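You operate a simulated robot arm through the tools that you are given. There is no shell and no other tool.

The job below is to be done with a simulated two-armed robot. You get a single attempt, and the scene is never put back.

## Task
Pick up the jar from the top of the fitting bench with one hand, pass it to the other hand and put it on the ledge of the winding frame. Set down upright: jar.
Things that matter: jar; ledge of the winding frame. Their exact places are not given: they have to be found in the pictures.

It is judged by the outcome, as a careful person would: the job done as asked, and still so three seconds after it is handed in. It fails if anything else is knocked over, pushed out of place, dropped, spilled or broken.

## Robot
Two 7-joint arms with two-finger parallel grippers on one trunk, on a base that moves. Base frame: it is fixed to the floor where the robot stands at the start and does not move with it; the origin is under the middle of the robot, x ahead of it, y to its left, z up; the surface under the hand at the start is at about z = 84. Readings come in cm, degrees, newtons and seconds.
The left shoulder is at the start at [2, 11.3, 122.2], the right one opposite. With the tool pointing down near the work surface each hand reaches from about 20 to 60 cm from the robot's upright axis, wherever it stands, measured 20 degrees to its own side. Places, roughly: ledge of the winding frame [-340, -10, 60]. Payload 1.57 kg a hand.
Tool frame (each hand has its own): the origin (TCP) lies between the finger pads and is the grasp point; the fingertips stand 3 cm ahead of it; z points along the fingers, y is the line along which they close. Largest opening 8 cm; finger width 1.7, thickness 1.2; the body of the gripper, 4 by 8.2 cm, starts 8 cm behind the TCP.
Orientation is that of the tool frame in the base frame, as [roll, pitch, yaw] about the fixed x, y, z axes, in that order (R = Rz(yaw) Ry(pitch) Rx(roll)). With the fingers straight down and closing along the base's y, the tool's x points along the base's -x, its y along +y and its z along -z.

## Interface
- The arms move only by the tool arm_command. It takes "left_moves", "right_moves" or both (then of equal length, played together; a hand with none holds still); each is a list that holds one entry, the list of rows, each a list of 6 numbers: the shift along the tool's x, y, z in cm, then the turn, a rotation vector about the tool's x, y, z in degrees. In form: [[[tx, ty, tz, ax, ay, az], ...]]. A call has 1 to 20 rows; each row is the pose to reach, as a shift and turn from the pose commanded when the call began, along the tool's axes at that moment. "left_jaw" and "right_jaw" are, for a hand that has rows, the opening in per cent of the stroke, from 0 (shut) to 100 (fully open), set as the call begins (left out, the last holds). Each row takes 0.2 s and may step no farther than 5 cm and 8.6 degrees from the row before; otherwise, or with a gripper value out of range, the whole call is refused. A pose out of reach is approached as far as the arm can. The call stops where the force on the tool passes 40 N (or 10 N more than at its start, if that is more) or the arm is blocked; 0.2 s more then pass. The fingers move at their own pace (about 4.5 cm/s each) and stop on an object; they squeeze with about 43 N. The grip force told is the motor's: it shows also when the fingers shut on nothing. Time passes only in rows, and 0.2 s behind the last, so rows that repeat a pose let the fingers close. The reply holds the time, the measured pose of the TCP, the force on the tool along the base axes, the opening and the grip force, in the units named above and with some noise, with the torque about the TCP (base axes, N m) and any sound that the robot's microphone picked up, and new pictures: "views" is both (left out), scene, wrist or none (wrist: the cameras of the hands that moved).
- Cameras (640 x 400 px; columns grow to the right, rows downward): "scene" is now at [9.93, -3.5, 138.2]; the picture's right is [-0.47, -0.88, 0.00], its down [-0.27, 0.14, -0.95] and it looks along [0.84, -0.45, -0.30] (base axes); focal length 278 px, centre (320, 200). "left" rides on the left gripper at [7.2, 0.7, -12.2] in its tool frame; the picture's right is [-0.09, 1.00, 0.00], its down [-0.84, -0.08, -0.54] and it looks along [-0.54, -0.05, 0.84] (tool axes); focal length 238 px, centre (320, 200). "right" rides on the right gripper at [7.2, -0.7, -12.2] in its tool frame; the picture's right is [0.09, 1.00, 0.00], its down [-0.84, 0.08, -0.54] and it looks along [-0.54, 0.05, 0.84] (tool axes); focal length 238 px, centre (320, 200).
- slide_trunk(by): moves the trunk up (or, below 0, down) by that many cm; the arms and the scene camera ride with it, the base frame stays. It gives what a move gives, with no picture.
- drive_base(legs): drives the robot by 1 to 6 legs, each [ahead, left, turn to the left] in cm, cm and degrees, along the robot's own axes; the way and the turn of a leg run together, so that a leg with both is an arc; at most 150 cm and 180 degrees a leg. The arms and the cameras ride along, it lands a little off, and it stops where it bumps. It gives what a move gives, and a new picture of the scene camera.
- head_to(pan, tilt): turns the head with the scene camera to pan (to the left, within 80 degrees either way) and tilt (down, from -29 to 69), counted from straight ahead of the robot. It gives what a move gives, and a new picture of the scene camera.
- measure_at(camera, pixels): for up to 12 pixels [column, row] of the newest picture of that camera ("zoom" is the newest enlarged one), the place [x, y, z] in the base frame of the surface seen there, good to about 0.2 cm, but the place of the scene camera against the robot may be out by one fixed shift of up to 1.8 cm in any direction. It takes no simulated time.
- inspect(camera, box): a new picture of the part [left, top, right, bottom] of that camera's present view, enlarged. It takes no simulated time.
- job_done(): hands the job in; it is judged then, once.

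Leave the grippers open and the arms clear of the work at the hand-in unless told otherwise.

The tools are called after ">>>" by a JSON object that holds its "method" and its "body". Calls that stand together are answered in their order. arm_command: Moves the arms, as the interface text tells. Its arguments: {"type":"object","properties":{"left_moves":{"type":"array"},"left_jaw":{"type":"number"},"right_moves":{"type":"array"},"right_jaw":{"type":"number"},"views":{"type":"string","enum":["both","scene","wrist","none"]}},"required":[]} The other tools are called the same way: slide_trunk (by) moves the trunk up or down; drive_base (legs) drives the base; head_to (pan, tilt) turns the head that bears the scene camera; measure_at (camera, pixels) gives the place of the surface under pixels of a picture; inspect (camera, box) takes an enlarged picture of a part of a camera's view; job_done () hands the job in.

At the start:

```text
clock: 0.0
left_position: [43.96, 0.77, 117.04]
left_orientation: [-180.0, 0.0, -180.0]
left_ft_force: [0.2, -0.5, -0.3]
left_wrist_torque: [-0.02, 0.0, 0.0]
left_grip_width: 7.99
left_grasp_force: 0.0
right_position: [39.23, -39.22, 115.95]
right_orientation: [180.0, -0.1, -180.0]
right_ft_force: [-0.8, -0.7, -1.1]
right_wrist_torque: [-0.01, 0.01, -0.01]
right_grip_width: 7.99
right_grasp_force: 0.1
trunk travel left (down, up): [-27.5, 29.5]
robot x, y, heading: [-0.06, 0.06, -0.1]
head pan, tilt (commanded): [-28.3, 17.7]
```

scene: 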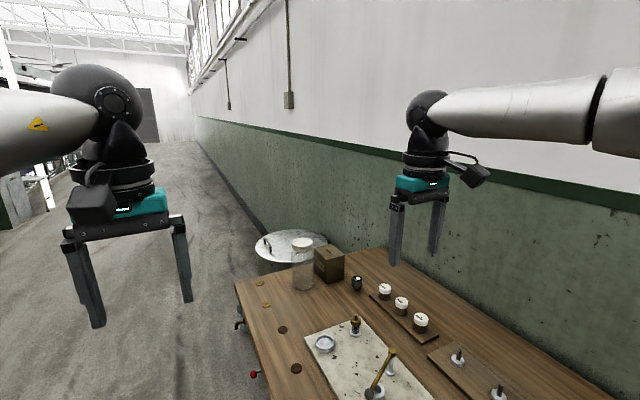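
right: 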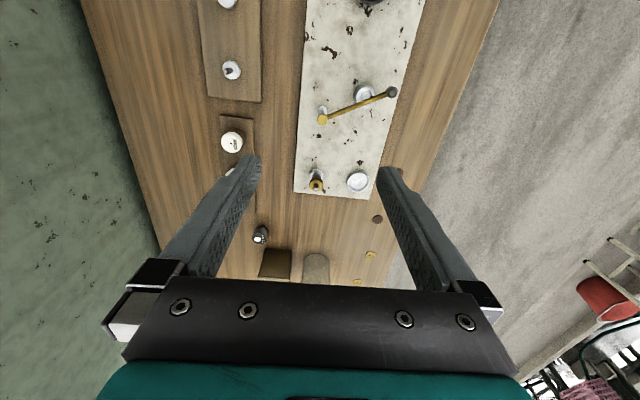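
left: 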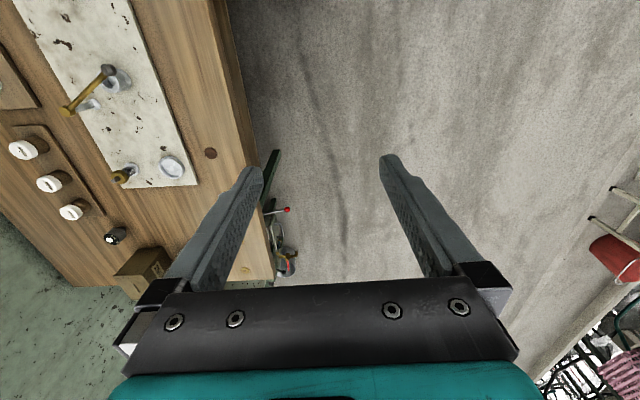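

The scene picture shows a clear jar with a white lid at about (303, 265), standing on the far left corner of the bench in front of a small cardboard box. I'll enlarge that area first.

>>> {"method": "inspect", "body": {"camera": "scene", "box": [220, 210, 440, 350]}}

>>> {"method": "measure_at", "body": {"camera": "scene", "pixels": [[302, 243], [302, 265], [303, 280], [303, 290], [330, 255], [330, 280], [357, 283], [240, 285], [266, 305], [285, 330], [384, 290], [290, 243]]}}

```text
2.86 times, centred on (330, 280) of scene
```

zoom: 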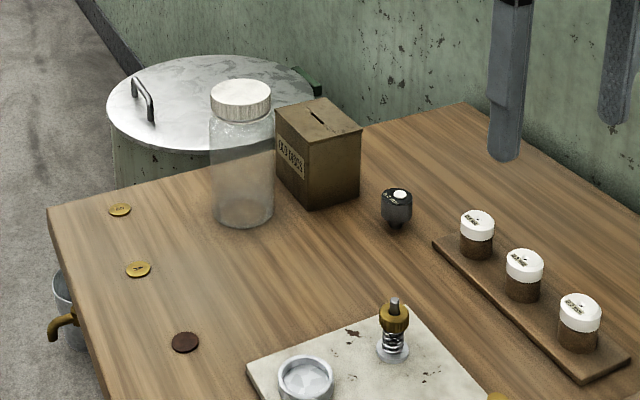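

```text
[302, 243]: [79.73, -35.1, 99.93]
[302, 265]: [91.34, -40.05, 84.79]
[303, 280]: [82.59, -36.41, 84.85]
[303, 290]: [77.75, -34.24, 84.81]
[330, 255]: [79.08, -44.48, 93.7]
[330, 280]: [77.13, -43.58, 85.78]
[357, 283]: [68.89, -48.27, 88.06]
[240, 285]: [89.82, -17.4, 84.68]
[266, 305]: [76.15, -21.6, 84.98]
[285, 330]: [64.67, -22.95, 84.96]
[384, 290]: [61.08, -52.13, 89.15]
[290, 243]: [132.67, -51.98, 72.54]
```

The lid top measures about [79.7, -35.1, 99.9] and the bench top about z 84.8. The measurement goes straight through the glass. I'll enlarge the jar further to see its size and how the lid fits.

>>> {"method": "inspect", "body": {"camera": "scene", "box": [275, 225, 355, 300]}}

```text
5.33 times, centred on (315, 262) of scene
```

zoom: 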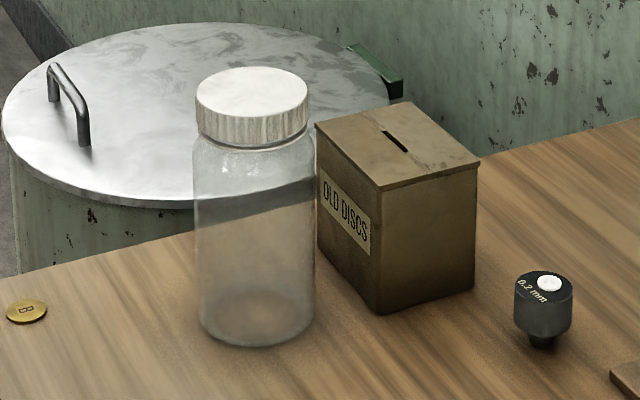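

The jar is empty, with a ribbed white lid and a body slightly wider than the lid. I'll measure points on the lid edges, the box and the jar foot in this enlarged picture.

>>> {"method": "measure_at", "body": {"camera": "zoom", "pixels": [[252, 92], [200, 92], [305, 92], [252, 70], [252, 116], [202, 122], [252, 140], [303, 122], [375, 305], [325, 130], [385, 185], [475, 165]]}}

>>> {"method": "head_to", "body": {"pan": -45, "tilt": 45}}

```text
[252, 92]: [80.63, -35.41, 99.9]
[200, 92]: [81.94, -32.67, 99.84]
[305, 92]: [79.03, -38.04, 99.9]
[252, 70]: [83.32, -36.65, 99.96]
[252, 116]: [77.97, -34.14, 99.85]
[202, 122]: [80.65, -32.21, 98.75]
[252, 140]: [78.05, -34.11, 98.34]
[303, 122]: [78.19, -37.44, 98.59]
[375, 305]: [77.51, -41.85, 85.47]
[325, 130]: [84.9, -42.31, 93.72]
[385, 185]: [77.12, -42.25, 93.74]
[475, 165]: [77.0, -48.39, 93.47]
```

```text
clock: 0.9
left_position: [44.03, 0.79, 117.17]
left_orientation: [-179.9, 0.1, -180.0]
left_ft_force: [-0.1, -0.6, 0.3]
left_wrist_torque: [-0.05, -0.01, 0.01]
left_grip_width: 7.99
left_grasp_force: 0.1
right_position: [39.29, -39.08, 115.9]
right_orientation: [-179.9, 0.0, -179.9]
right_ft_force: [-0.7, 0.9, -0.1]
right_wrist_torque: [-0.03, 0.01, 0.01]
right_grip_width: 8.01
right_grasp_force: 0.0
trunk travel left (down, up): [-27.5, 29.5]
robot x, y, heading: [0.25, 0.19, 0.5]
head pan, tilt (commanded): [-45.0, 45.0]
```

scene: 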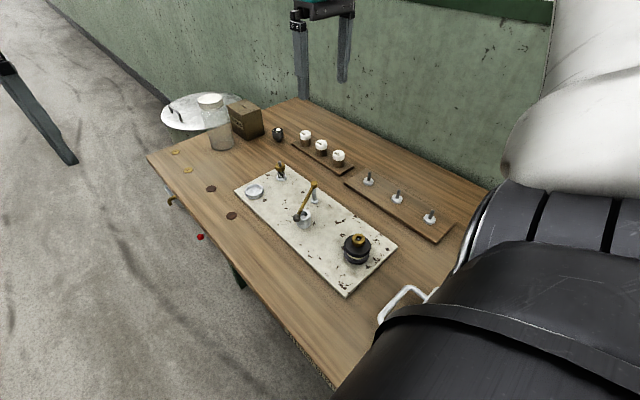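

The lid centre is near (80.6, -35.4) and about 6.3 cm across. The bench runs along the robot's right side. I'll measure its edges and the objects sticking out of it.

>>> {"method": "measure_at", "body": {"camera": "scene", "pixels": [[150, 160], [200, 222], [240, 268], [290, 325], [330, 378], [200, 237], [170, 202], [300, 100], [210, 99], [356, 240], [400, 300], [238, 278]]}}

>>> {"method": "inspect", "body": {"camera": "scene", "box": [120, 130, 360, 400]}}

```text
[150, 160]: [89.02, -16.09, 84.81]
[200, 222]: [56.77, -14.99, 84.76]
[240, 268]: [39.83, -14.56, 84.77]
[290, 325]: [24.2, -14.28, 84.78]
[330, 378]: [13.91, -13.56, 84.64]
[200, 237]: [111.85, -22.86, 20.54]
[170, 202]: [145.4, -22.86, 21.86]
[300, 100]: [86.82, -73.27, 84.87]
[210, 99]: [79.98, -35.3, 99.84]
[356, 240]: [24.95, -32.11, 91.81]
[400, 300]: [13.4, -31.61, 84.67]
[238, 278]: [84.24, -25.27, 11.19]
```

```text
1.48 times, centred on (240, 265) of scene
```

zoom: 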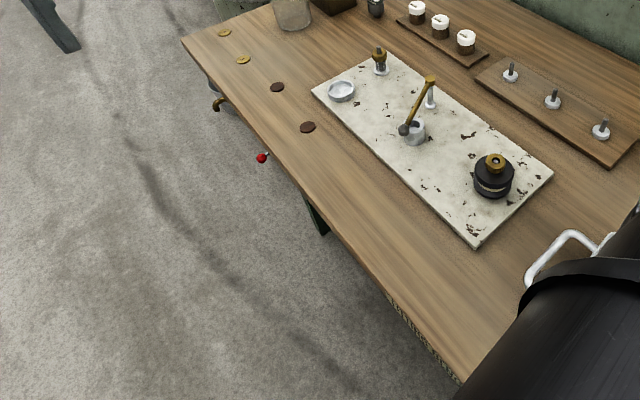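

The bench top spans y from about -14 to -73 and ends near x = 89, with a tap and a red knob sticking out below its front edge. Before driving I want to see what stands around the robot, so I'll pan the head fully left.

>>> {"method": "head_to", "body": {"pan": 80, "tilt": 20}}

>>> {"method": "head_to", "body": {"pan": 20, "tilt": 20}}

>>> {"method": "head_to", "body": {"pan": -80, "tilt": 30}}

```text
clock: 3.0
left_position: [43.89, 0.76, 117.13]
left_orientation: [-179.9, 0.0, 180.0]
left_ft_force: [-0.7, 0.2, -0.1]
left_wrist_torque: [0.02, 0.0, 0.02]
left_grip_width: 8.0
left_grasp_force: 0.0
right_position: [39.23, -39.29, 115.99]
right_orientation: [-179.9, 0.0, -180.0]
right_ft_force: [-0.5, -0.4, 0.2]
right_wrist_torque: [0.01, 0.0, 0.01]
right_grip_width: 8.03
right_grasp_force: 0.1
trunk travel left (down, up): [-27.5, 29.5]
robot x, y, heading: [-0.16, 0.06, -0.3]
head pan, tilt (commanded): [80.0, 20.0]
```

scene: 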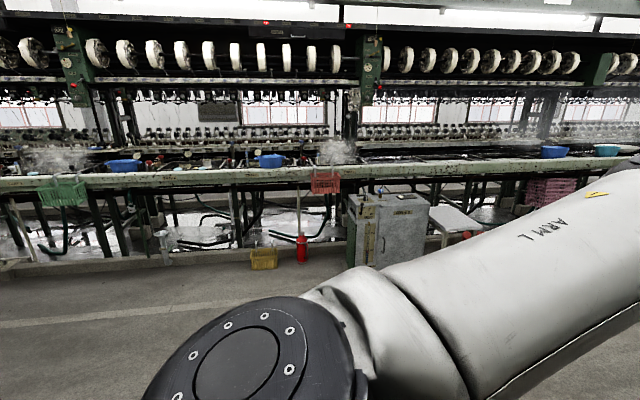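

```text
clock: 4.3
left_position: [43.85, 0.72, 117.16]
left_orientation: [-180.0, 0.0, -180.0]
left_ft_force: [0.7, 0.7, 0.0]
left_wrist_torque: [0.02, -0.03, -0.02]
left_grip_width: 7.99
left_grasp_force: 0.1
right_position: [39.38, -39.22, 115.91]
right_orientation: [180.0, -0.1, -180.0]
right_ft_force: [-0.2, -0.7, 0.6]
right_wrist_torque: [0.0, -0.03, 0.03]
right_grip_width: 8.02
right_grasp_force: 0.1
trunk travel left (down, up): [-27.5, 29.5]
robot x, y, heading: [0.4, 0.01, -0.1]
head pan, tilt (commanded): [20.0, 20.0]
```

scene: 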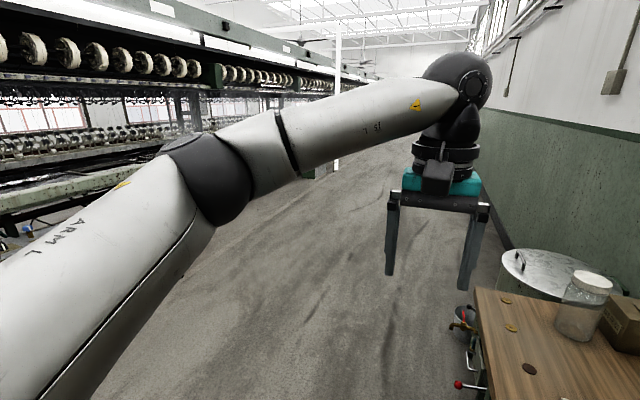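

```text
clock: 6.0
left_position: [43.94, 0.77, 117.13]
left_orientation: [-180.0, 0.1, -179.9]
left_ft_force: [-0.1, 0.3, -0.6]
left_wrist_torque: [0.02, -0.01, 0.02]
left_grip_width: 7.97
left_grasp_force: 0.0
right_position: [39.21, -39.23, 115.91]
right_orientation: [180.0, 0.1, -180.0]
right_ft_force: [0.5, 0.6, 0.4]
right_wrist_torque: [-0.03, 0.0, 0.02]
right_grip_width: 7.99
right_grasp_force: 0.0
trunk travel left (down, up): [-27.5, 29.5]
robot x, y, heading: [0.05, -0.35, -0.0]
head pan, tilt (commanded): [-80.0, 30.0]
```

scene: 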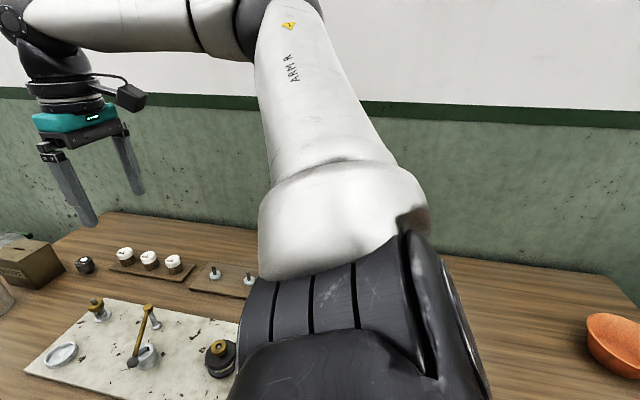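

The left side is an open aisle with machines about 2 m away. Before choosing a grasp I want to see the ledge, which is about 3.4 m behind the robot. I'll move 35 cm left, away from the bench, and then turn around.

>>> {"method": "head_to", "body": {"pan": 0, "tilt": 15}}

>>> {"method": "drive_base", "body": {"legs": [[0, 35, 0], [0, 0, 175]]}}

```text
clock: 7.6
left_position: [43.8, 0.93, 117.09]
left_orientation: [179.9, 0.0, -180.0]
left_ft_force: [0.9, 0.1, 0.1]
left_wrist_torque: [0.01, 0.01, 0.02]
left_grip_width: 8.01
left_grasp_force: 0.0
right_position: [39.3, -39.15, 115.88]
right_orientation: [-180.0, 0.0, 179.9]
right_ft_force: [-0.1, -0.4, -0.9]
right_wrist_torque: [0.01, -0.03, -0.02]
right_grip_width: 7.96
right_grasp_force: 0.0
trunk travel left (down, up): [-27.5, 29.5]
robot x, y, heading: [-0.04, 0.03, 0.1]
head pan, tilt (commanded): [0.0, 15.0]
```

scene: 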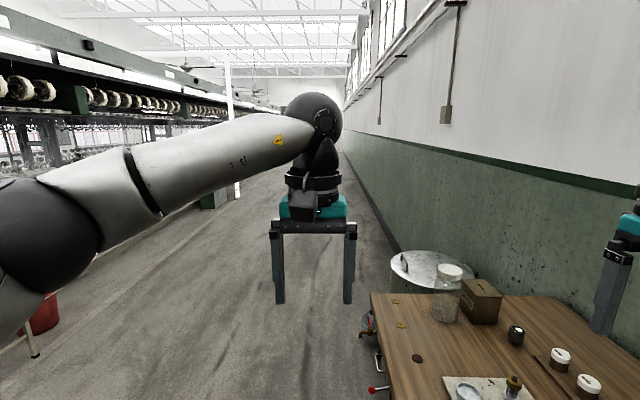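

```text
clock: 17.1
left_position: [-43.84, 36.11, 117.15]
left_orientation: [-180.0, 0.0, -2.3]
left_ft_force: [-0.5, -0.7, -0.7]
left_wrist_torque: [-0.02, 0.01, 0.01]
left_grip_width: 8.0
left_grasp_force: 0.0
right_position: [-37.69, 75.95, 116.01]
right_orientation: [180.0, 0.0, -2.3]
right_ft_force: [0.9, 0.4, -1.0]
right_wrist_torque: [-0.05, 0.01, -0.01]
right_grip_width: 8.01
right_grasp_force: 0.1
trunk travel left (down, up): [-27.5, 29.5]
robot x, y, heading: [-0.27, 35.36, 177.6]
head pan, tilt (commanded): [0.0, 15.0]
```

scene: 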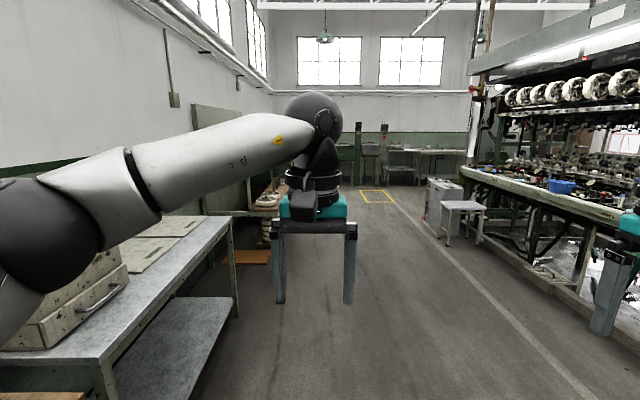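

I'm now facing the far end, and the left gripper hides where the ledge should be. There is another table on the left. I'll enlarge the region around (270, 200) and measure the table edge and the things beyond it.

>>> {"method": "inspect", "body": {"camera": "scene", "box": [180, 110, 440, 280]}}

>>> {"method": "measure_at", "body": {"camera": "scene", "pixels": [[228, 222], [120, 345], [260, 205], [270, 190], [250, 260], [240, 230], [265, 245], [360, 160], [440, 210], [375, 195], [225, 120], [460, 215]]}}

```text
2.35 times, centred on (310, 195) of scene
```

zoom: 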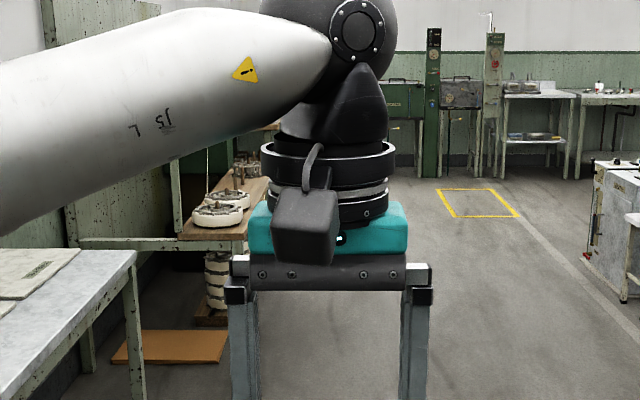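

```text
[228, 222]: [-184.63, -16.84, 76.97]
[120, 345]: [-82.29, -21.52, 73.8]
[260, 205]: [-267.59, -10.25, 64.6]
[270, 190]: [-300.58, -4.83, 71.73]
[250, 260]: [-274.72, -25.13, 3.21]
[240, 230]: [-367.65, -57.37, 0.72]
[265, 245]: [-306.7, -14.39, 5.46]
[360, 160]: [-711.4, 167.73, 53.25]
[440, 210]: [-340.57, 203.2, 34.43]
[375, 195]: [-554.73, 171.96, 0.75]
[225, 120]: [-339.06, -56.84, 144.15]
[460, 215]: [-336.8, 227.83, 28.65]
```

The winding frame is the green frame with a wooden ledge that holds white reels, at about x -265 to -340 and z about 60. I'll drive 150 cm forward, keeping clear of the side table, then look left at it.

>>> {"method": "drive_base", "body": {"legs": [[150, -25, 0]]}}

>>> {"method": "head_to", "body": {"pan": 32, "tilt": 25}}

```text
refused: leg 1 is longer than a leg can be; nothing moved
```

```text
clock: 18.1
left_position: [-43.85, 36.05, 117.02]
left_orientation: [-180.0, 0.0, -2.2]
left_ft_force: [-0.4, -0.7, 0.5]
left_wrist_torque: [0.0, -0.01, 0.0]
left_grip_width: 8.0
left_grasp_force: 0.0
right_position: [-37.62, 75.91, 116.02]
right_orientation: [-179.9, -0.1, -2.3]
right_ft_force: [-0.3, 0.0, -0.7]
right_wrist_torque: [0.01, -0.02, -0.01]
right_grip_width: 7.99
right_grasp_force: 0.1
trunk travel left (down, up): [-27.5, 29.5]
robot x, y, heading: [-0.04, 35.1, 177.9]
head pan, tilt (commanded): [32.0, 25.0]
```

scene: 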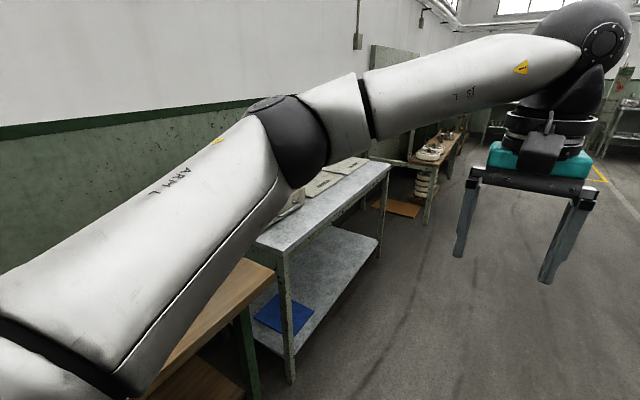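

The leg was too long (over 150 cm including the sideways part). I'll split it into two shorter legs.

>>> {"method": "drive_base", "body": {"legs": [[0, -30, 0], [140, 0, 0]]}}

```text
clock: 26.7
left_position: [-183.79, 71.34, 117.08]
left_orientation: [-180.0, 0.0, -2.2]
left_ft_force: [-0.6, 0.2, 0.5]
left_wrist_torque: [0.02, 0.0, -0.01]
left_grip_width: 7.98
left_grasp_force: 0.0
right_position: [-177.73, 111.12, 115.91]
right_orientation: [180.0, 0.0, -2.3]
right_ft_force: [-0.6, 0.1, -0.2]
right_wrist_torque: [0.01, -0.04, -0.03]
right_grip_width: 8.02
right_grasp_force: 0.0
trunk travel left (down, up): [-27.5, 29.5]
robot x, y, heading: [-140.14, 70.16, 177.8]
head pan, tilt (commanded): [32.0, 25.0]
```

scene: 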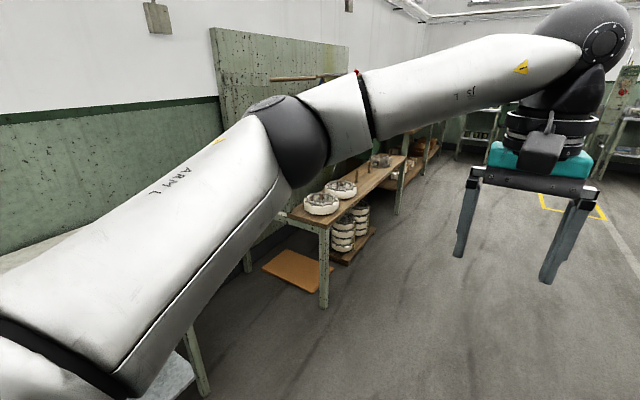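

The frame's wooden ledge is now visible at about (360, 185), with reels on it. I'll go further and turn left to face it for an unobstructed view from the open floor.

>>> {"method": "drive_base", "body": {"legs": [[0, -15, 0], [140, 0, 0], [0, 0, 60]]}}

>>> {"method": "head_to", "body": {"pan": 15, "tilt": 30}}

```text
clock: 37.4
left_position: [-303.04, 53.28, 117.1]
left_orientation: [180.0, 0.0, 58.0]
left_ft_force: [0.4, -0.1, 0.5]
left_wrist_torque: [0.0, 0.02, -0.01]
left_grip_width: 8.01
left_grasp_force: 0.0
right_position: [-334.63, 78.25, 115.99]
right_orientation: [180.0, 0.1, 58.1]
right_ft_force: [0.0, 0.1, 0.0]
right_wrist_torque: [0.02, -0.01, -0.01]
right_grip_width: 7.99
right_grasp_force: 0.1
trunk travel left (down, up): [-27.5, 29.5]
robot x, y, heading: [-280.74, 91.05, -122.0]
head pan, tilt (commanded): [32.0, 25.0]
```

scene: 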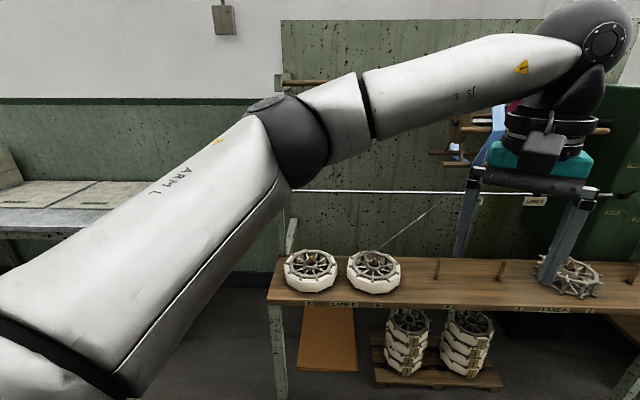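

```text
clock: 38.2
left_position: [-303.16, 53.34, 117.12]
left_orientation: [180.0, 0.0, 58.2]
left_ft_force: [0.6, -0.8, -0.4]
left_wrist_torque: [0.02, 0.0, 0.01]
left_grip_width: 7.99
left_grasp_force: 0.0
right_position: [-334.55, 78.27, 116.04]
right_orientation: [180.0, 0.0, 58.1]
right_ft_force: [0.4, 0.0, 0.1]
right_wrist_torque: [0.0, 0.0, 0.03]
right_grip_width: 8.01
right_grasp_force: 0.0
trunk travel left (down, up): [-27.5, 29.5]
robot x, y, heading: [-280.6, 91.22, -122.0]
head pan, tilt (commanded): [15.0, 30.0]
```

scene: 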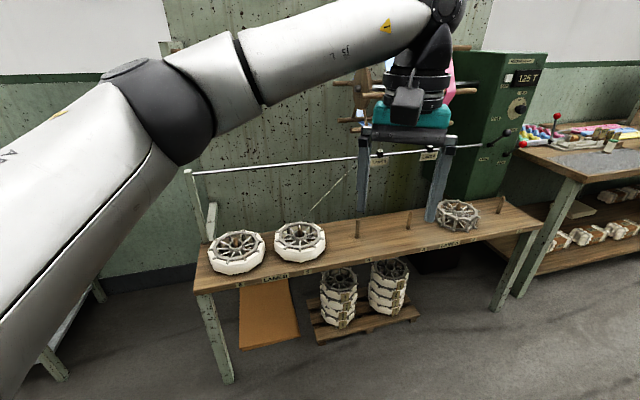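

Now I see the ledge clearly. It is a board with upright pegs, two reels at (237, 252) and (300, 242), one at (458, 215), and a bar behind and above. I'll enlarge it and measure the board.

>>> {"method": "inspect", "body": {"camera": "scene", "box": [180, 110, 560, 340]}}

>>> {"method": "measure_at", "body": {"camera": "scene", "pixels": [[205, 278], [330, 258], [430, 235], [535, 220], [340, 225], [385, 235], [385, 215], [430, 205], [357, 228], [407, 220], [300, 160], [485, 150]]}}

```text
1.68 times, centred on (370, 225) of scene
```

zoom: 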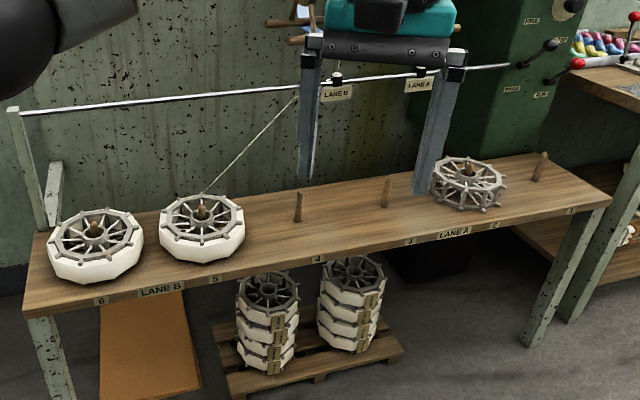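

```text
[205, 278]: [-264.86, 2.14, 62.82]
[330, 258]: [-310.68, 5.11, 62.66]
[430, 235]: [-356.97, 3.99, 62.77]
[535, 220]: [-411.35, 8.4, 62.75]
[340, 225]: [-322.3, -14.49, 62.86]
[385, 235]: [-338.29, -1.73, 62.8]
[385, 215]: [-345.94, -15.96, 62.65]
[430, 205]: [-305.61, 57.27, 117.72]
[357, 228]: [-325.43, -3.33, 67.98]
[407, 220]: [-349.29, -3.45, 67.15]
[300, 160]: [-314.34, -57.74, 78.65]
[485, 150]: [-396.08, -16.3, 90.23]
```

The ledge top is at about z 62.8, its front edge near y +5 and its back near y -19. Lanes 3 and 4 have free pegs at about x -349 and -325, with roughly 24 cm of clear board between them, so x of about -337 is a good spot. The plan is:

- **Pick:** take the jar from above with the right hand.
- **Pass:** the left hand takes it on the body with tilted, nearly level fingers.
- **Place:** set it on the ledge with the left hand.

Now I'll drive back along the aisle to the bench.

>>> {"method": "drive_base", "body": {"legs": [[0, 0, 122], [150, 0, 0], [150, 0, 0], [50, 0, 0], [0, 0, -60]]}}

>>> {"method": "head_to", "body": {"pan": -20, "tilt": 35}}

```text
clock: 63.0
left_position: [92.73, 56.75, 117.17]
left_orientation: [179.9, 0.0, 120.6]
left_ft_force: [0.4, 0.3, 0.1]
left_wrist_torque: [-0.02, 0.02, -0.03]
left_grip_width: 8.0
left_grasp_force: 0.1
right_position: [56.02, 40.37, 115.93]
right_orientation: [-180.0, 0.1, 120.7]
right_ft_force: [-0.8, -0.2, -0.7]
right_wrist_torque: [0.02, -0.03, 0.01]
right_grip_width: 8.0
right_grasp_force: 0.0
trunk travel left (down, up): [-27.5, 29.5]
robot x, y, heading: [70.17, 93.88, -59.5]
head pan, tilt (commanded): [15.0, 30.0]
```

scene: 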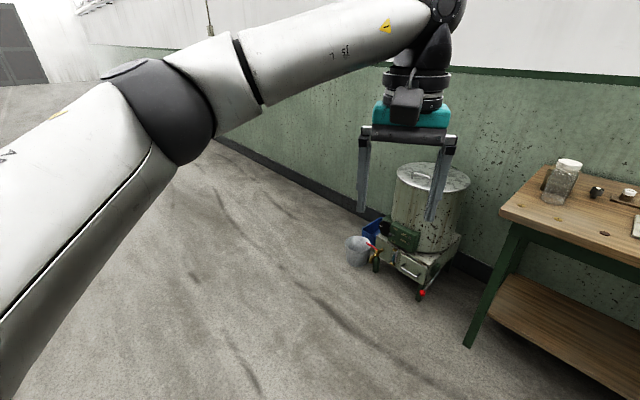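

```text
clock: 64.0
left_position: [92.73, 56.74, 117.09]
left_orientation: [-179.9, 0.1, 120.5]
left_ft_force: [-0.7, 0.3, 0.4]
left_wrist_torque: [-0.02, 0.01, -0.02]
left_grip_width: 8.0
left_grasp_force: 0.1
right_position: [56.09, 40.26, 116.05]
right_orientation: [-180.0, 0.0, 120.6]
right_ft_force: [0.4, -0.1, 0.8]
right_wrist_torque: [-0.03, 0.0, 0.0]
right_grip_width: 8.0
right_grasp_force: 0.1
trunk travel left (down, up): [-27.5, 29.5]
robot x, y, heading: [70.1, 94.36, -59.3]
head pan, tilt (commanded): [-20.0, 35.0]
```

scene: 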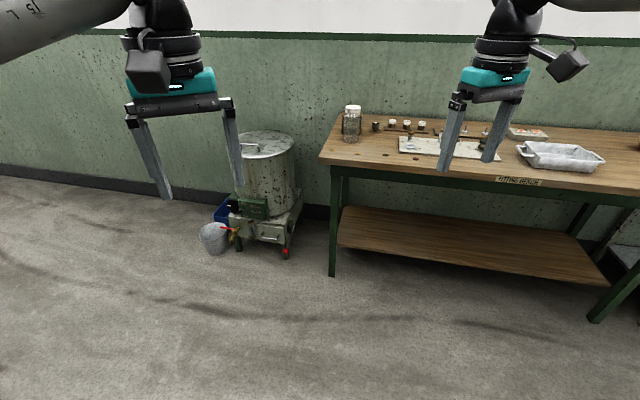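

The tap and red knobs belong to a boiler cart beside the bench's end, with a bucket in front of it. I'll measure the jar lid, cart, bucket and bench corner so I can choose a safe approach.

>>> {"method": "measure_at", "body": {"camera": "scene", "pixels": [[352, 107], [320, 160], [333, 275], [285, 252], [215, 232], [232, 235], [270, 235], [595, 320], [265, 135], [500, 185], [350, 215], [215, 253]]}}

>>> {"method": "inspect", "body": {"camera": "scene", "box": [190, 90, 430, 280]}}

```text
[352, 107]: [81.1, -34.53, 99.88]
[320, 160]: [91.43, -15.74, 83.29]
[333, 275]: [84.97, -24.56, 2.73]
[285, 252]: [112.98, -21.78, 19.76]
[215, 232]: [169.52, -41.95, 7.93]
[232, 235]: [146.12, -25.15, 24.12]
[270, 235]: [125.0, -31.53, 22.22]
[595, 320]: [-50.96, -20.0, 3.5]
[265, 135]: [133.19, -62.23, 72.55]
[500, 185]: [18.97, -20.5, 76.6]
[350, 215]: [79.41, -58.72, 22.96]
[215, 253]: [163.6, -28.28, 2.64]
```

```text
2.11 times, centred on (310, 185) of scene
```

zoom: 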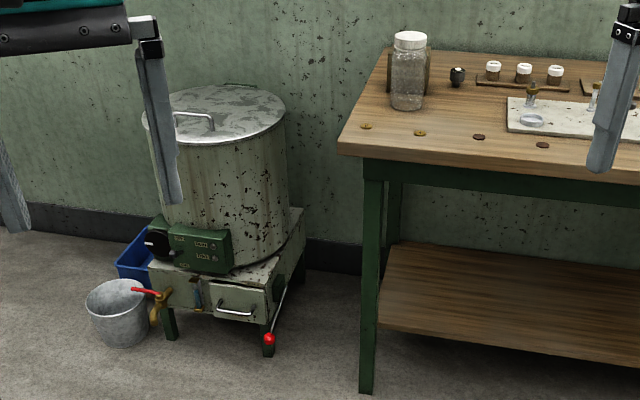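

The bench leg is at about (85, -24) and the cart is well off to the side. I'll drive diagonally to about (72, 14), keeping the heading at -60°. Both hands are 13 cm or more above the jar's lid, so they pass safely.

>>> {"method": "drive_base", "body": {"legs": [[70, -39, 0]]}}

>>> {"method": "head_to", "body": {"pan": -20, "tilt": 42}}

```text
clock: 68.2
left_position: [94.7, -23.09, 117.12]
left_orientation: [180.0, 0.0, 120.5]
left_ft_force: [0.1, 1.1, -0.2]
left_wrist_torque: [0.05, -0.02, 0.01]
left_grip_width: 8.01
left_grasp_force: 0.0
right_position: [57.98, -39.4, 115.96]
right_orientation: [180.0, 0.0, 120.5]
right_ft_force: [0.9, -0.1, 0.3]
right_wrist_torque: [-0.01, -0.01, 0.03]
right_grip_width: 7.99
right_grasp_force: 0.0
trunk travel left (down, up): [-27.5, 29.5]
robot x, y, heading: [71.83, 14.12, -59.6]
head pan, tilt (commanded): [-20.0, 35.0]
```

scene: 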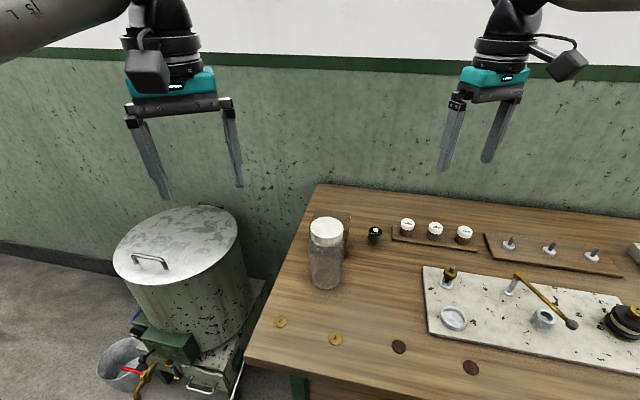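

```text
clock: 68.9
left_position: [94.87, -23.01, 117.12]
left_orientation: [180.0, 0.0, 120.5]
left_ft_force: [0.6, 0.0, 0.3]
left_wrist_torque: [-0.02, -0.02, -0.03]
left_grip_width: 8.01
left_grasp_force: 0.0
right_position: [58.03, -39.37, 115.94]
right_orientation: [-180.0, 0.0, 120.5]
right_ft_force: [-0.1, 0.8, 0.1]
right_wrist_torque: [-0.02, 0.01, 0.01]
right_grip_width: 7.99
right_grasp_force: 0.1
trunk travel left (down, up): [-27.5, 29.5]
robot x, y, heading: [72.0, 14.1, -59.3]
head pan, tilt (commanded): [-20.0, 42.0]
```

scene: 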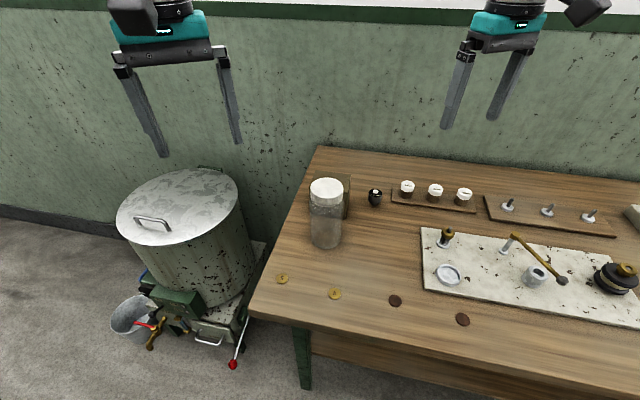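

The jar stands between the two hands. I'll measure its lid rim and foot from this closer view, and enlarge it.

>>> {"method": "measure_at", "body": {"camera": "scene", "pixels": [[327, 185], [312, 187], [341, 187], [327, 179], [327, 195], [312, 198], [341, 198], [327, 206], [326, 250], [348, 178], [348, 215], [375, 192]]}}

>>> {"method": "inspect", "body": {"camera": "scene", "box": [280, 140, 400, 260]}}

```text
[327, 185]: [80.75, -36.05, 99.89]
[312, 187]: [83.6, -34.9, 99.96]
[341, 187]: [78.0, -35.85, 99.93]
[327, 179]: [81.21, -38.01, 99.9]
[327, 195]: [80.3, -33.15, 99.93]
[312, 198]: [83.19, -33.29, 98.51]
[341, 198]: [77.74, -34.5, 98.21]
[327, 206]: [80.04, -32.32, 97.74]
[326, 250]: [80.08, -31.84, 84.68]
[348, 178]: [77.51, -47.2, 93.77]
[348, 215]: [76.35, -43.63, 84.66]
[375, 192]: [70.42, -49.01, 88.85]
```

```text
3.33 times, centred on (340, 200) of scene
```

zoom: 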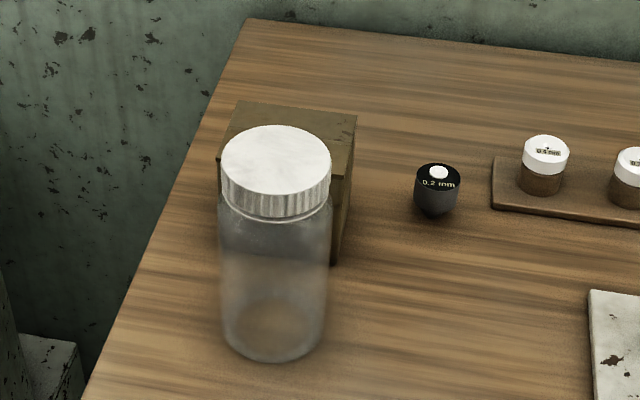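

The lid centre is near (80.8, -35.6) with its top at z 99.9 in the scene camera. I'll move the right hand sideways at its present height to above the jar, with fingertips about 13 cm above the lid. The left hand moves a little outward and back to make room.

>>> {"method": "arm_command", "body": {"right_moves": [[[-1.4, 3.6, 0, 0, 0, 0], [-2.8, 7.2, 0, 0, 0, 0], [-4.1, 10.8, 0, 0, 0, 0], [-5.5, 14.4, 0, 0, 0, 0], [-6.9, 18.0, 0, 0, 0, 0], [-8.2, 21.5, 0, 0, 0, 0], [-8.2, 21.5, 0, 0, 0, 0]]], "left_moves": [[[1, 2, 0, 0, 0, 0], [2, 4, 0, 0, 0, 0], [3, 6, 0, 0, 0, 0], [4, 8, 0, 0, 0, 0], [5, 9, 0, 0, 0, 0], [6, 10, 0, 0, 0, 0], [6, 10, 0, 0, 0, 0]]], "right_jaw": 100, "left_jaw": 100, "views": "both"}}

```text
clock: 70.5
left_position: [100.25, -12.74, 117.13]
left_orientation: [179.8, 0.0, 120.5]
left_ft_force: [0.3, 0.0, -0.2]
left_wrist_torque: [-0.02, -0.02, 0.03]
left_grip_width: 8.01
left_grasp_force: 0.1
right_position: [80.45, -35.52, 116.11]
right_orientation: [-179.9, 0.0, 120.4]
right_ft_force: [-1.3, 0.4, -0.5]
right_wrist_torque: [-0.03, 0.0, -0.02]
right_grip_width: 8.01
right_grasp_force: 0.2
trunk travel left (down, up): [-27.5, 29.5]
robot x, y, heading: [71.93, 14.1, -59.5]
head pan, tilt (commanded): [-20.0, 42.0]
```

scene: 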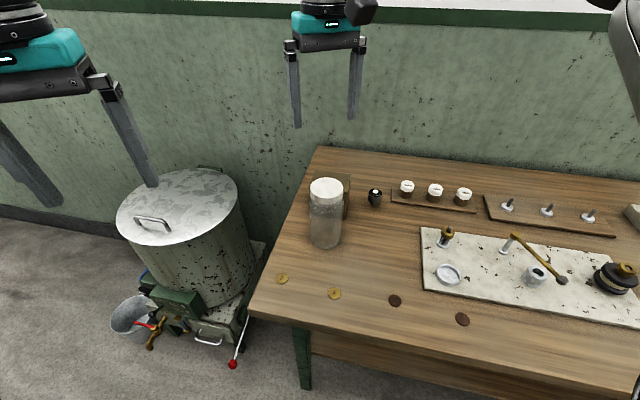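
right: 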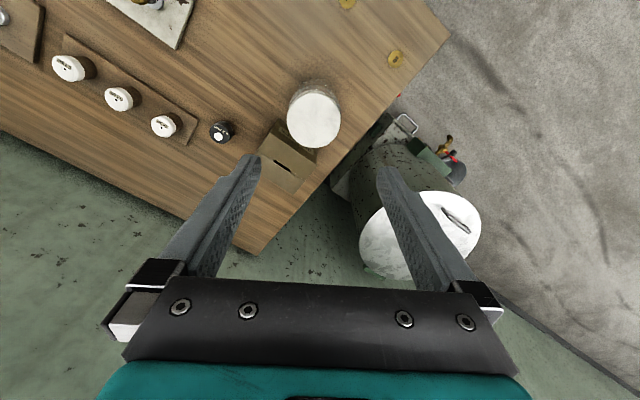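
left: 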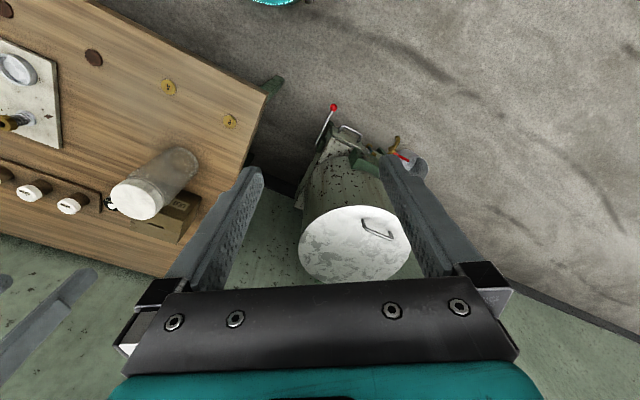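

The right wrist camera shows the lid at (314, 118). I'll measure its centre and rim there, since the wrist camera has no fixed shift, and also in the left wrist camera at (137, 198).

>>> {"method": "measure_at", "body": {"camera": "right", "pixels": [[314, 118], [288, 116], [340, 118], [314, 93], [314, 146], [296, 100], [332, 100], [296, 138], [332, 138], [318, 82], [285, 125], [255, 152]]}}

>>> {"method": "measure_at", "body": {"camera": "left", "pixels": [[137, 199], [113, 198], [160, 200], [137, 180], [137, 217]]}}

>>> {"method": "inspect", "body": {"camera": "right", "box": [240, 60, 400, 200]}}

```text
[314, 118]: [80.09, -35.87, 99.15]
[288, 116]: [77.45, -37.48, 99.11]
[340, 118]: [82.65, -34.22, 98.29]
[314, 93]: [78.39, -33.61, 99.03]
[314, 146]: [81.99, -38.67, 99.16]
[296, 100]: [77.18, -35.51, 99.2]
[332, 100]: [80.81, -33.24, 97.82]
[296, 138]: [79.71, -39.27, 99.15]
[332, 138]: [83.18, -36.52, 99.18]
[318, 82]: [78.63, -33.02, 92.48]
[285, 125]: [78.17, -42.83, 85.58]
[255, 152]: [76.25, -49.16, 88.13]
```

```text
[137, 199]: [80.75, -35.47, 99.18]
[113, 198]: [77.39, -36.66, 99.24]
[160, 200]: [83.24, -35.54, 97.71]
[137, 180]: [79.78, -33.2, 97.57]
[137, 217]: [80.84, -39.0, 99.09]
```

```text
2.86 times, centred on (320, 130) of right
```

zoom: 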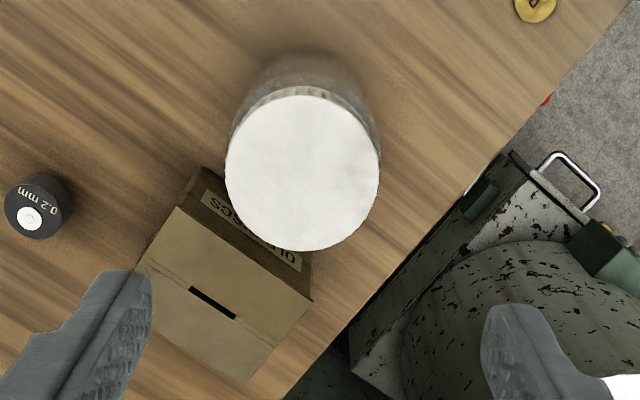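

In the enlarged picture the lid circle spans columns 224–380 and rows 94–250, so its centre is near (302, 172). I'll measure just inside the rim on opposite sides.

>>> {"method": "measure_at", "body": {"camera": "zoom", "pixels": [[302, 172], [228, 172], [376, 172], [302, 99], [302, 246], [250, 120], [354, 224], [250, 224], [354, 120], [305, 55], [240, 90], [375, 110]]}}

```text
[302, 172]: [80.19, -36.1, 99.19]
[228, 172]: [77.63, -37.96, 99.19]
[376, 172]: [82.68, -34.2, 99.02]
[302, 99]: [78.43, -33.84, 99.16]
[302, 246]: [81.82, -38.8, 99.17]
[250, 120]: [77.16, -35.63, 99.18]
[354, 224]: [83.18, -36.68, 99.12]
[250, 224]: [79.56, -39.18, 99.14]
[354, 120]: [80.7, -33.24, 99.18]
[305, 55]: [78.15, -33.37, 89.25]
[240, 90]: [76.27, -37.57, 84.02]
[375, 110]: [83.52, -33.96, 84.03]
```

The lid centre by the wrist camera is (80.15, -36.2), its top at z 99.15 and the bench at z 84.0, so the jar is about 15.1 cm tall and 6.3 cm across at the lid. In the tool frame it sits at x -0.25, y -0.8 from my axis. I'll correct by that, descend 10 cm so the fingertips are 4 cm above the lid, and check again.

>>> {"method": "arm_command", "body": {"right_moves": [[[-0.1, -0.4, 0, 0, 0, 0], [-0.25, -0.79, 2, 0, 0, 0], [-0.25, -0.79, 5, 0, 0, 0], [-0.25, -0.79, 8, 0, 0, 0], [-0.25, -0.79, 10, 0, 0, 0], [-0.25, -0.79, 10, 0, 0, 0], [-0.25, -0.79, 10, 0, 0, 0]]], "right_jaw": 100, "views": "both"}}

>>> {"method": "inspect", "body": {"camera": "right", "box": [200, 20, 440, 200]}}

```text
clock: 72.1
left_position: [100.39, -12.79, 117.11]
left_orientation: [180.0, 0.0, 120.5]
left_ft_force: [-0.7, -0.4, -0.4]
left_wrist_torque: [-0.01, 0.01, 0.03]
left_grip_width: 8.01
left_grasp_force: 0.0
right_position: [80.16, -36.23, 105.98]
right_orientation: [180.0, 0.0, 120.5]
right_ft_force: [-0.9, 0.1, 0.7]
right_wrist_torque: [0.02, 0.0, 0.02]
right_grip_width: 8.02
right_grasp_force: 0.0
trunk travel left (down, up): [-27.5, 29.5]
robot x, y, heading: [71.6, 14.43, -59.4]
head pan, tilt (commanded): [-20.0, 42.0]
```

scene: 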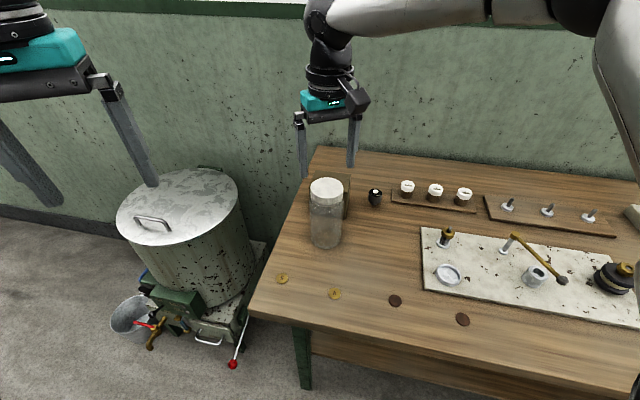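
right: 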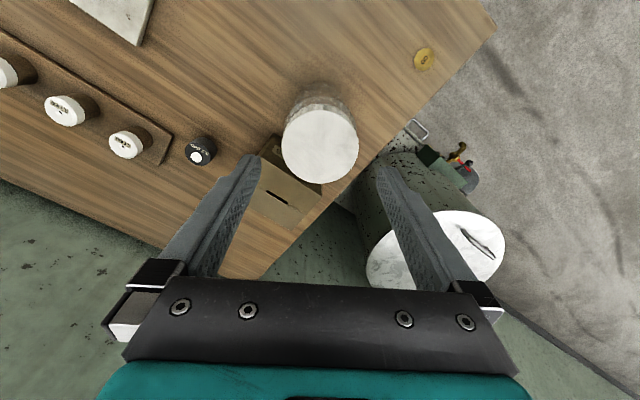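

```text
2.22 times, centred on (320, 110) of right
```

zoom: 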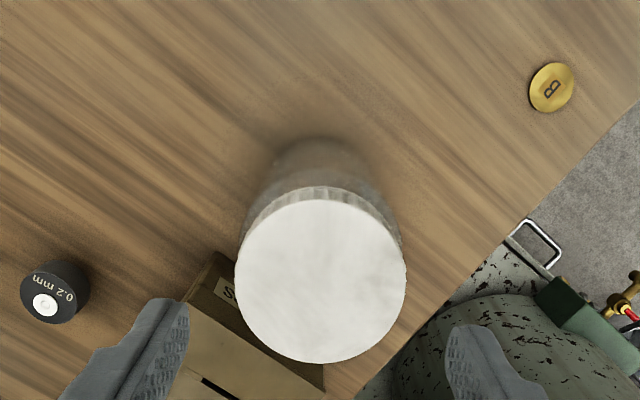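

The lid is now nearly centred in the lateral direction, its circle spanning columns 235–406 and rows 199–363 in the enlarged view. I'll measure its rim once more to confirm before descending.

>>> {"method": "measure_at", "body": {"camera": "zoom", "pixels": [[320, 281], [240, 281], [401, 281], [320, 204], [320, 358], [264, 224], [377, 338], [264, 338], [377, 224]]}}

```text
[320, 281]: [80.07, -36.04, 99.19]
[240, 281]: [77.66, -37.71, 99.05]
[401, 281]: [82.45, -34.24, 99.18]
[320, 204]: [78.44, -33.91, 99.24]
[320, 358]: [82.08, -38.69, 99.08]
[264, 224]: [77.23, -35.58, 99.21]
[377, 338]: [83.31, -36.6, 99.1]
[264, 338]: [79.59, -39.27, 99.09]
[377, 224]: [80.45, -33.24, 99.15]
```

The lid centre is at (80.15, -36.16) against my axis at (80.16, -36.23), so it is well centred. I'll now descend 10 cm to TCP z 96.0, with the fingertips straddling the shoulder of the jar 9 cm above the bench, and watch the force.

>>> {"method": "arm_command", "body": {"right_moves": [[[0, 0, 1.5, 0, 0, 0], [0, 0, 3, 0, 0, 0], [0, 0, 4.5, 0, 0, 0], [0, 0, 6, 0, 0, 0], [0, 0, 7.2, 0, 0, 0], [0, 0, 8.4, 0, 0, 0], [0, 0, 9.4, 0, 0, 0], [0, 0, 10, 0, 0, 0], [0, 0, 10, 0, 0, 0]]], "right_jaw": 100, "views": "both"}}

>>> {"method": "inspect", "body": {"camera": "scene", "box": [270, 110, 400, 260]}}

```text
clock: 74.1
left_position: [100.39, -12.86, 117.11]
left_orientation: [-179.9, 0.0, 120.4]
left_ft_force: [0.5, 0.3, -0.3]
left_wrist_torque: [-0.01, 0.0, 0.0]
left_grip_width: 7.99
left_grasp_force: 0.1
right_position: [78.59, -35.48, 97.11]
right_orientation: [180.0, 0.0, 120.5]
right_ft_force: [0.3, -0.2, -0.1]
right_wrist_torque: [0.0, 0.0, 0.03]
right_grip_width: 7.98
right_grasp_force: 0.1
right hand out of reach, approached as far as the arm can: row 4, 5, 6, 7, 8, 9
trunk travel left (down, up): [-27.5, 29.5]
robot x, y, heading: [71.49, 14.67, -59.5]
head pan, tilt (commanded): [-20.0, 42.0]
```

scene: 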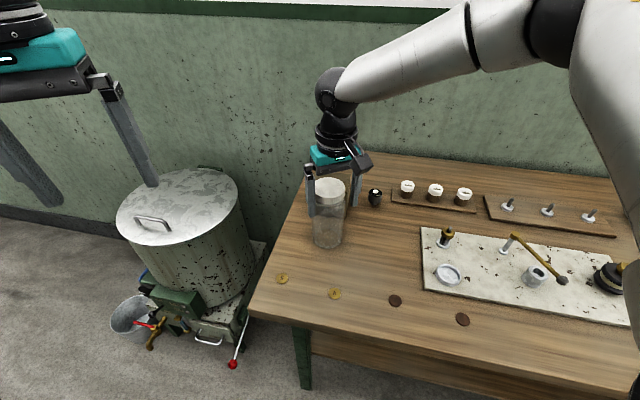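
right: 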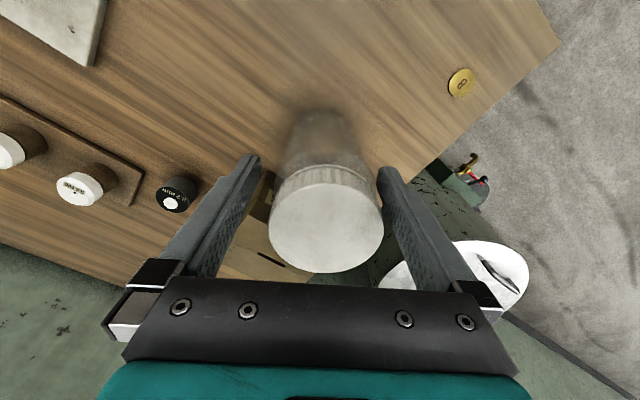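

```text
2.67 times, centred on (335, 185) of scene
```

zoom: 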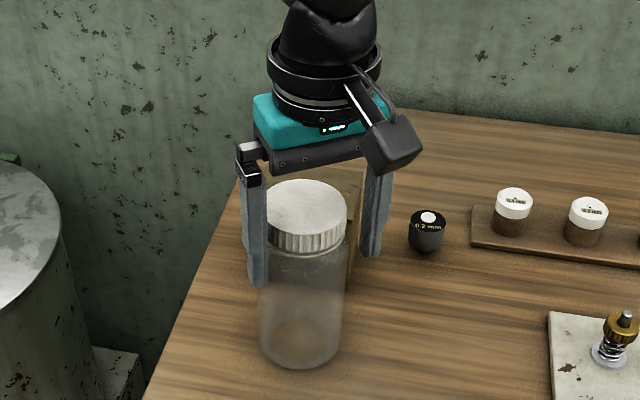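

The arm ran short of reach from row 4 and drifted about 1.4 cm towards the robot and 1 cm to the right. There was no contact force, but this is not a good place to grip. I'll rise back up the way I came, then move the base closer.

>>> {"method": "arm_command", "body": {"right_moves": [[[0, 0, -1, 0, 0, 0], [0, 0, -2, 0, 0, 0], [0, 0, -3, 0, 0, 0], [0, 0, -4, 0, 0, 0], [0, 0, -5.5, 0, 0, 0], [0, 0, -7, 0, 0, 0], [0, 0, -10, 0, 0, 0], [0, 0, -14, 0, 0, 0], [0, 0, -18, 0, 0, 0], [0, 0, -18, 0, 0, 0]]], "right_jaw": 100, "views": "both"}}

```text
clock: 76.3
left_position: [100.41, -12.73, 117.08]
left_orientation: [-179.9, 0.0, 120.4]
left_ft_force: [0.0, -0.5, -0.3]
left_wrist_torque: [-0.03, 0.02, -0.02]
left_grip_width: 7.99
left_grasp_force: 0.1
right_position: [78.71, -35.41, 115.04]
right_orientation: [-180.0, 0.0, 120.6]
right_ft_force: [-0.4, -0.2, -0.4]
right_wrist_torque: [0.01, 0.02, 0.0]
right_grip_width: 8.02
right_grasp_force: 0.0
trunk travel left (down, up): [-27.5, 29.5]
robot x, y, heading: [71.45, 14.06, -59.5]
head pan, tilt (commanded): [-20.0, 42.0]
```

scene: 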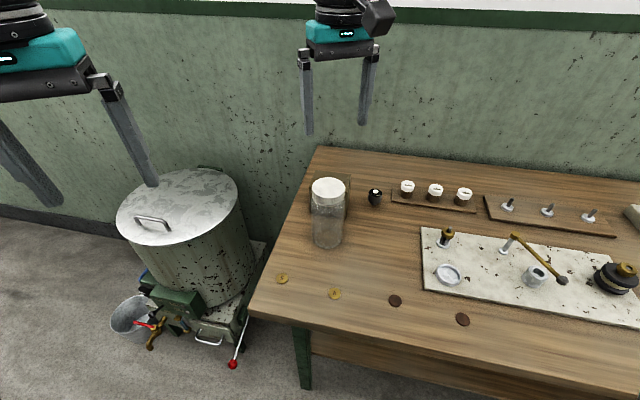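
right: 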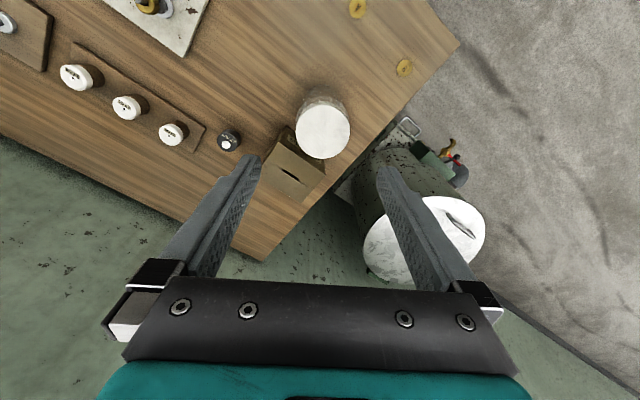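

The hand is up and the jar still stands, though the lid seems to have shifted a little in the scene, from (327, 185) to (328, 190). I'll measure where it is now.

>>> {"method": "inspect", "body": {"camera": "right", "box": [240, 60, 400, 200]}}

>>> {"method": "measure_at", "body": {"camera": "right", "pixels": [[323, 130], [298, 130], [348, 130], [323, 106], [323, 155], [305, 112], [341, 148], [305, 148], [341, 112], [290, 175], [265, 147], [322, 170]]}}

```text
2.86 times, centred on (320, 130) of right
```

zoom: 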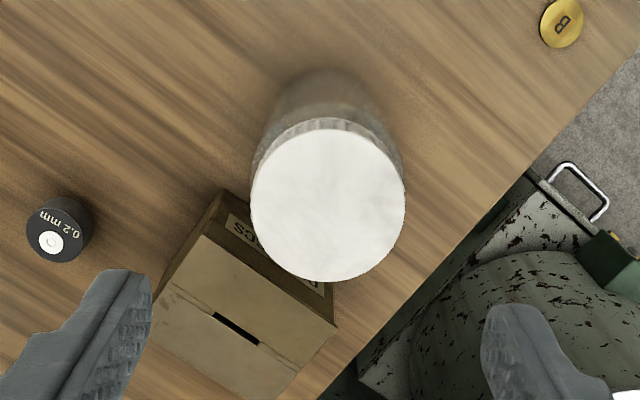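

```text
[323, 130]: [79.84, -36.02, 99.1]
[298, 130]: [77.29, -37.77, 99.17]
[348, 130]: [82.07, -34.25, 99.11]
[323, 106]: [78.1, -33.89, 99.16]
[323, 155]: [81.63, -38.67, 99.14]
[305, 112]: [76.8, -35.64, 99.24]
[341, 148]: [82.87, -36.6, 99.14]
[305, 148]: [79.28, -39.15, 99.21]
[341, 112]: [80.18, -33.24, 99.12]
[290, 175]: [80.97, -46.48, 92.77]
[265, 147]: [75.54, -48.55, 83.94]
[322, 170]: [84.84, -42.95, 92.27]
```

The jar's centre is now (79.8, -36.15), nudged 0.4 cm but upright and clear of the box. I'll drive 9 cm closer to gain reach, with the hands well above everything.

>>> {"method": "drive_base", "body": {"legs": [[9, 0, 0]]}}

```text
clock: 77.4
left_position: [104.79, -20.48, 117.14]
left_orientation: [180.0, -0.1, 120.5]
left_ft_force: [0.2, -0.9, 0.1]
left_wrist_torque: [0.0, 0.0, 0.0]
left_grip_width: 7.98
left_grasp_force: 0.1
right_position: [83.21, -43.02, 115.15]
right_orientation: [-180.0, -0.1, 120.5]
right_ft_force: [0.7, -0.6, -0.8]
right_wrist_torque: [0.0, 0.02, 0.0]
right_grip_width: 7.99
right_grasp_force: 0.2
trunk travel left (down, up): [-27.5, 29.5]
robot x, y, heading: [76.53, 6.54, -59.2]
head pan, tilt (commanded): [-20.0, 42.0]
```

scene: 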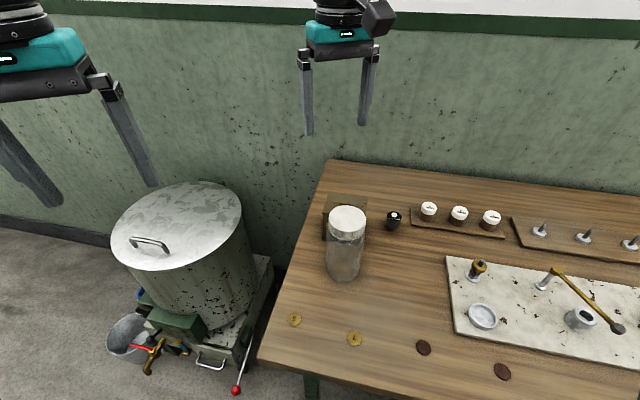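

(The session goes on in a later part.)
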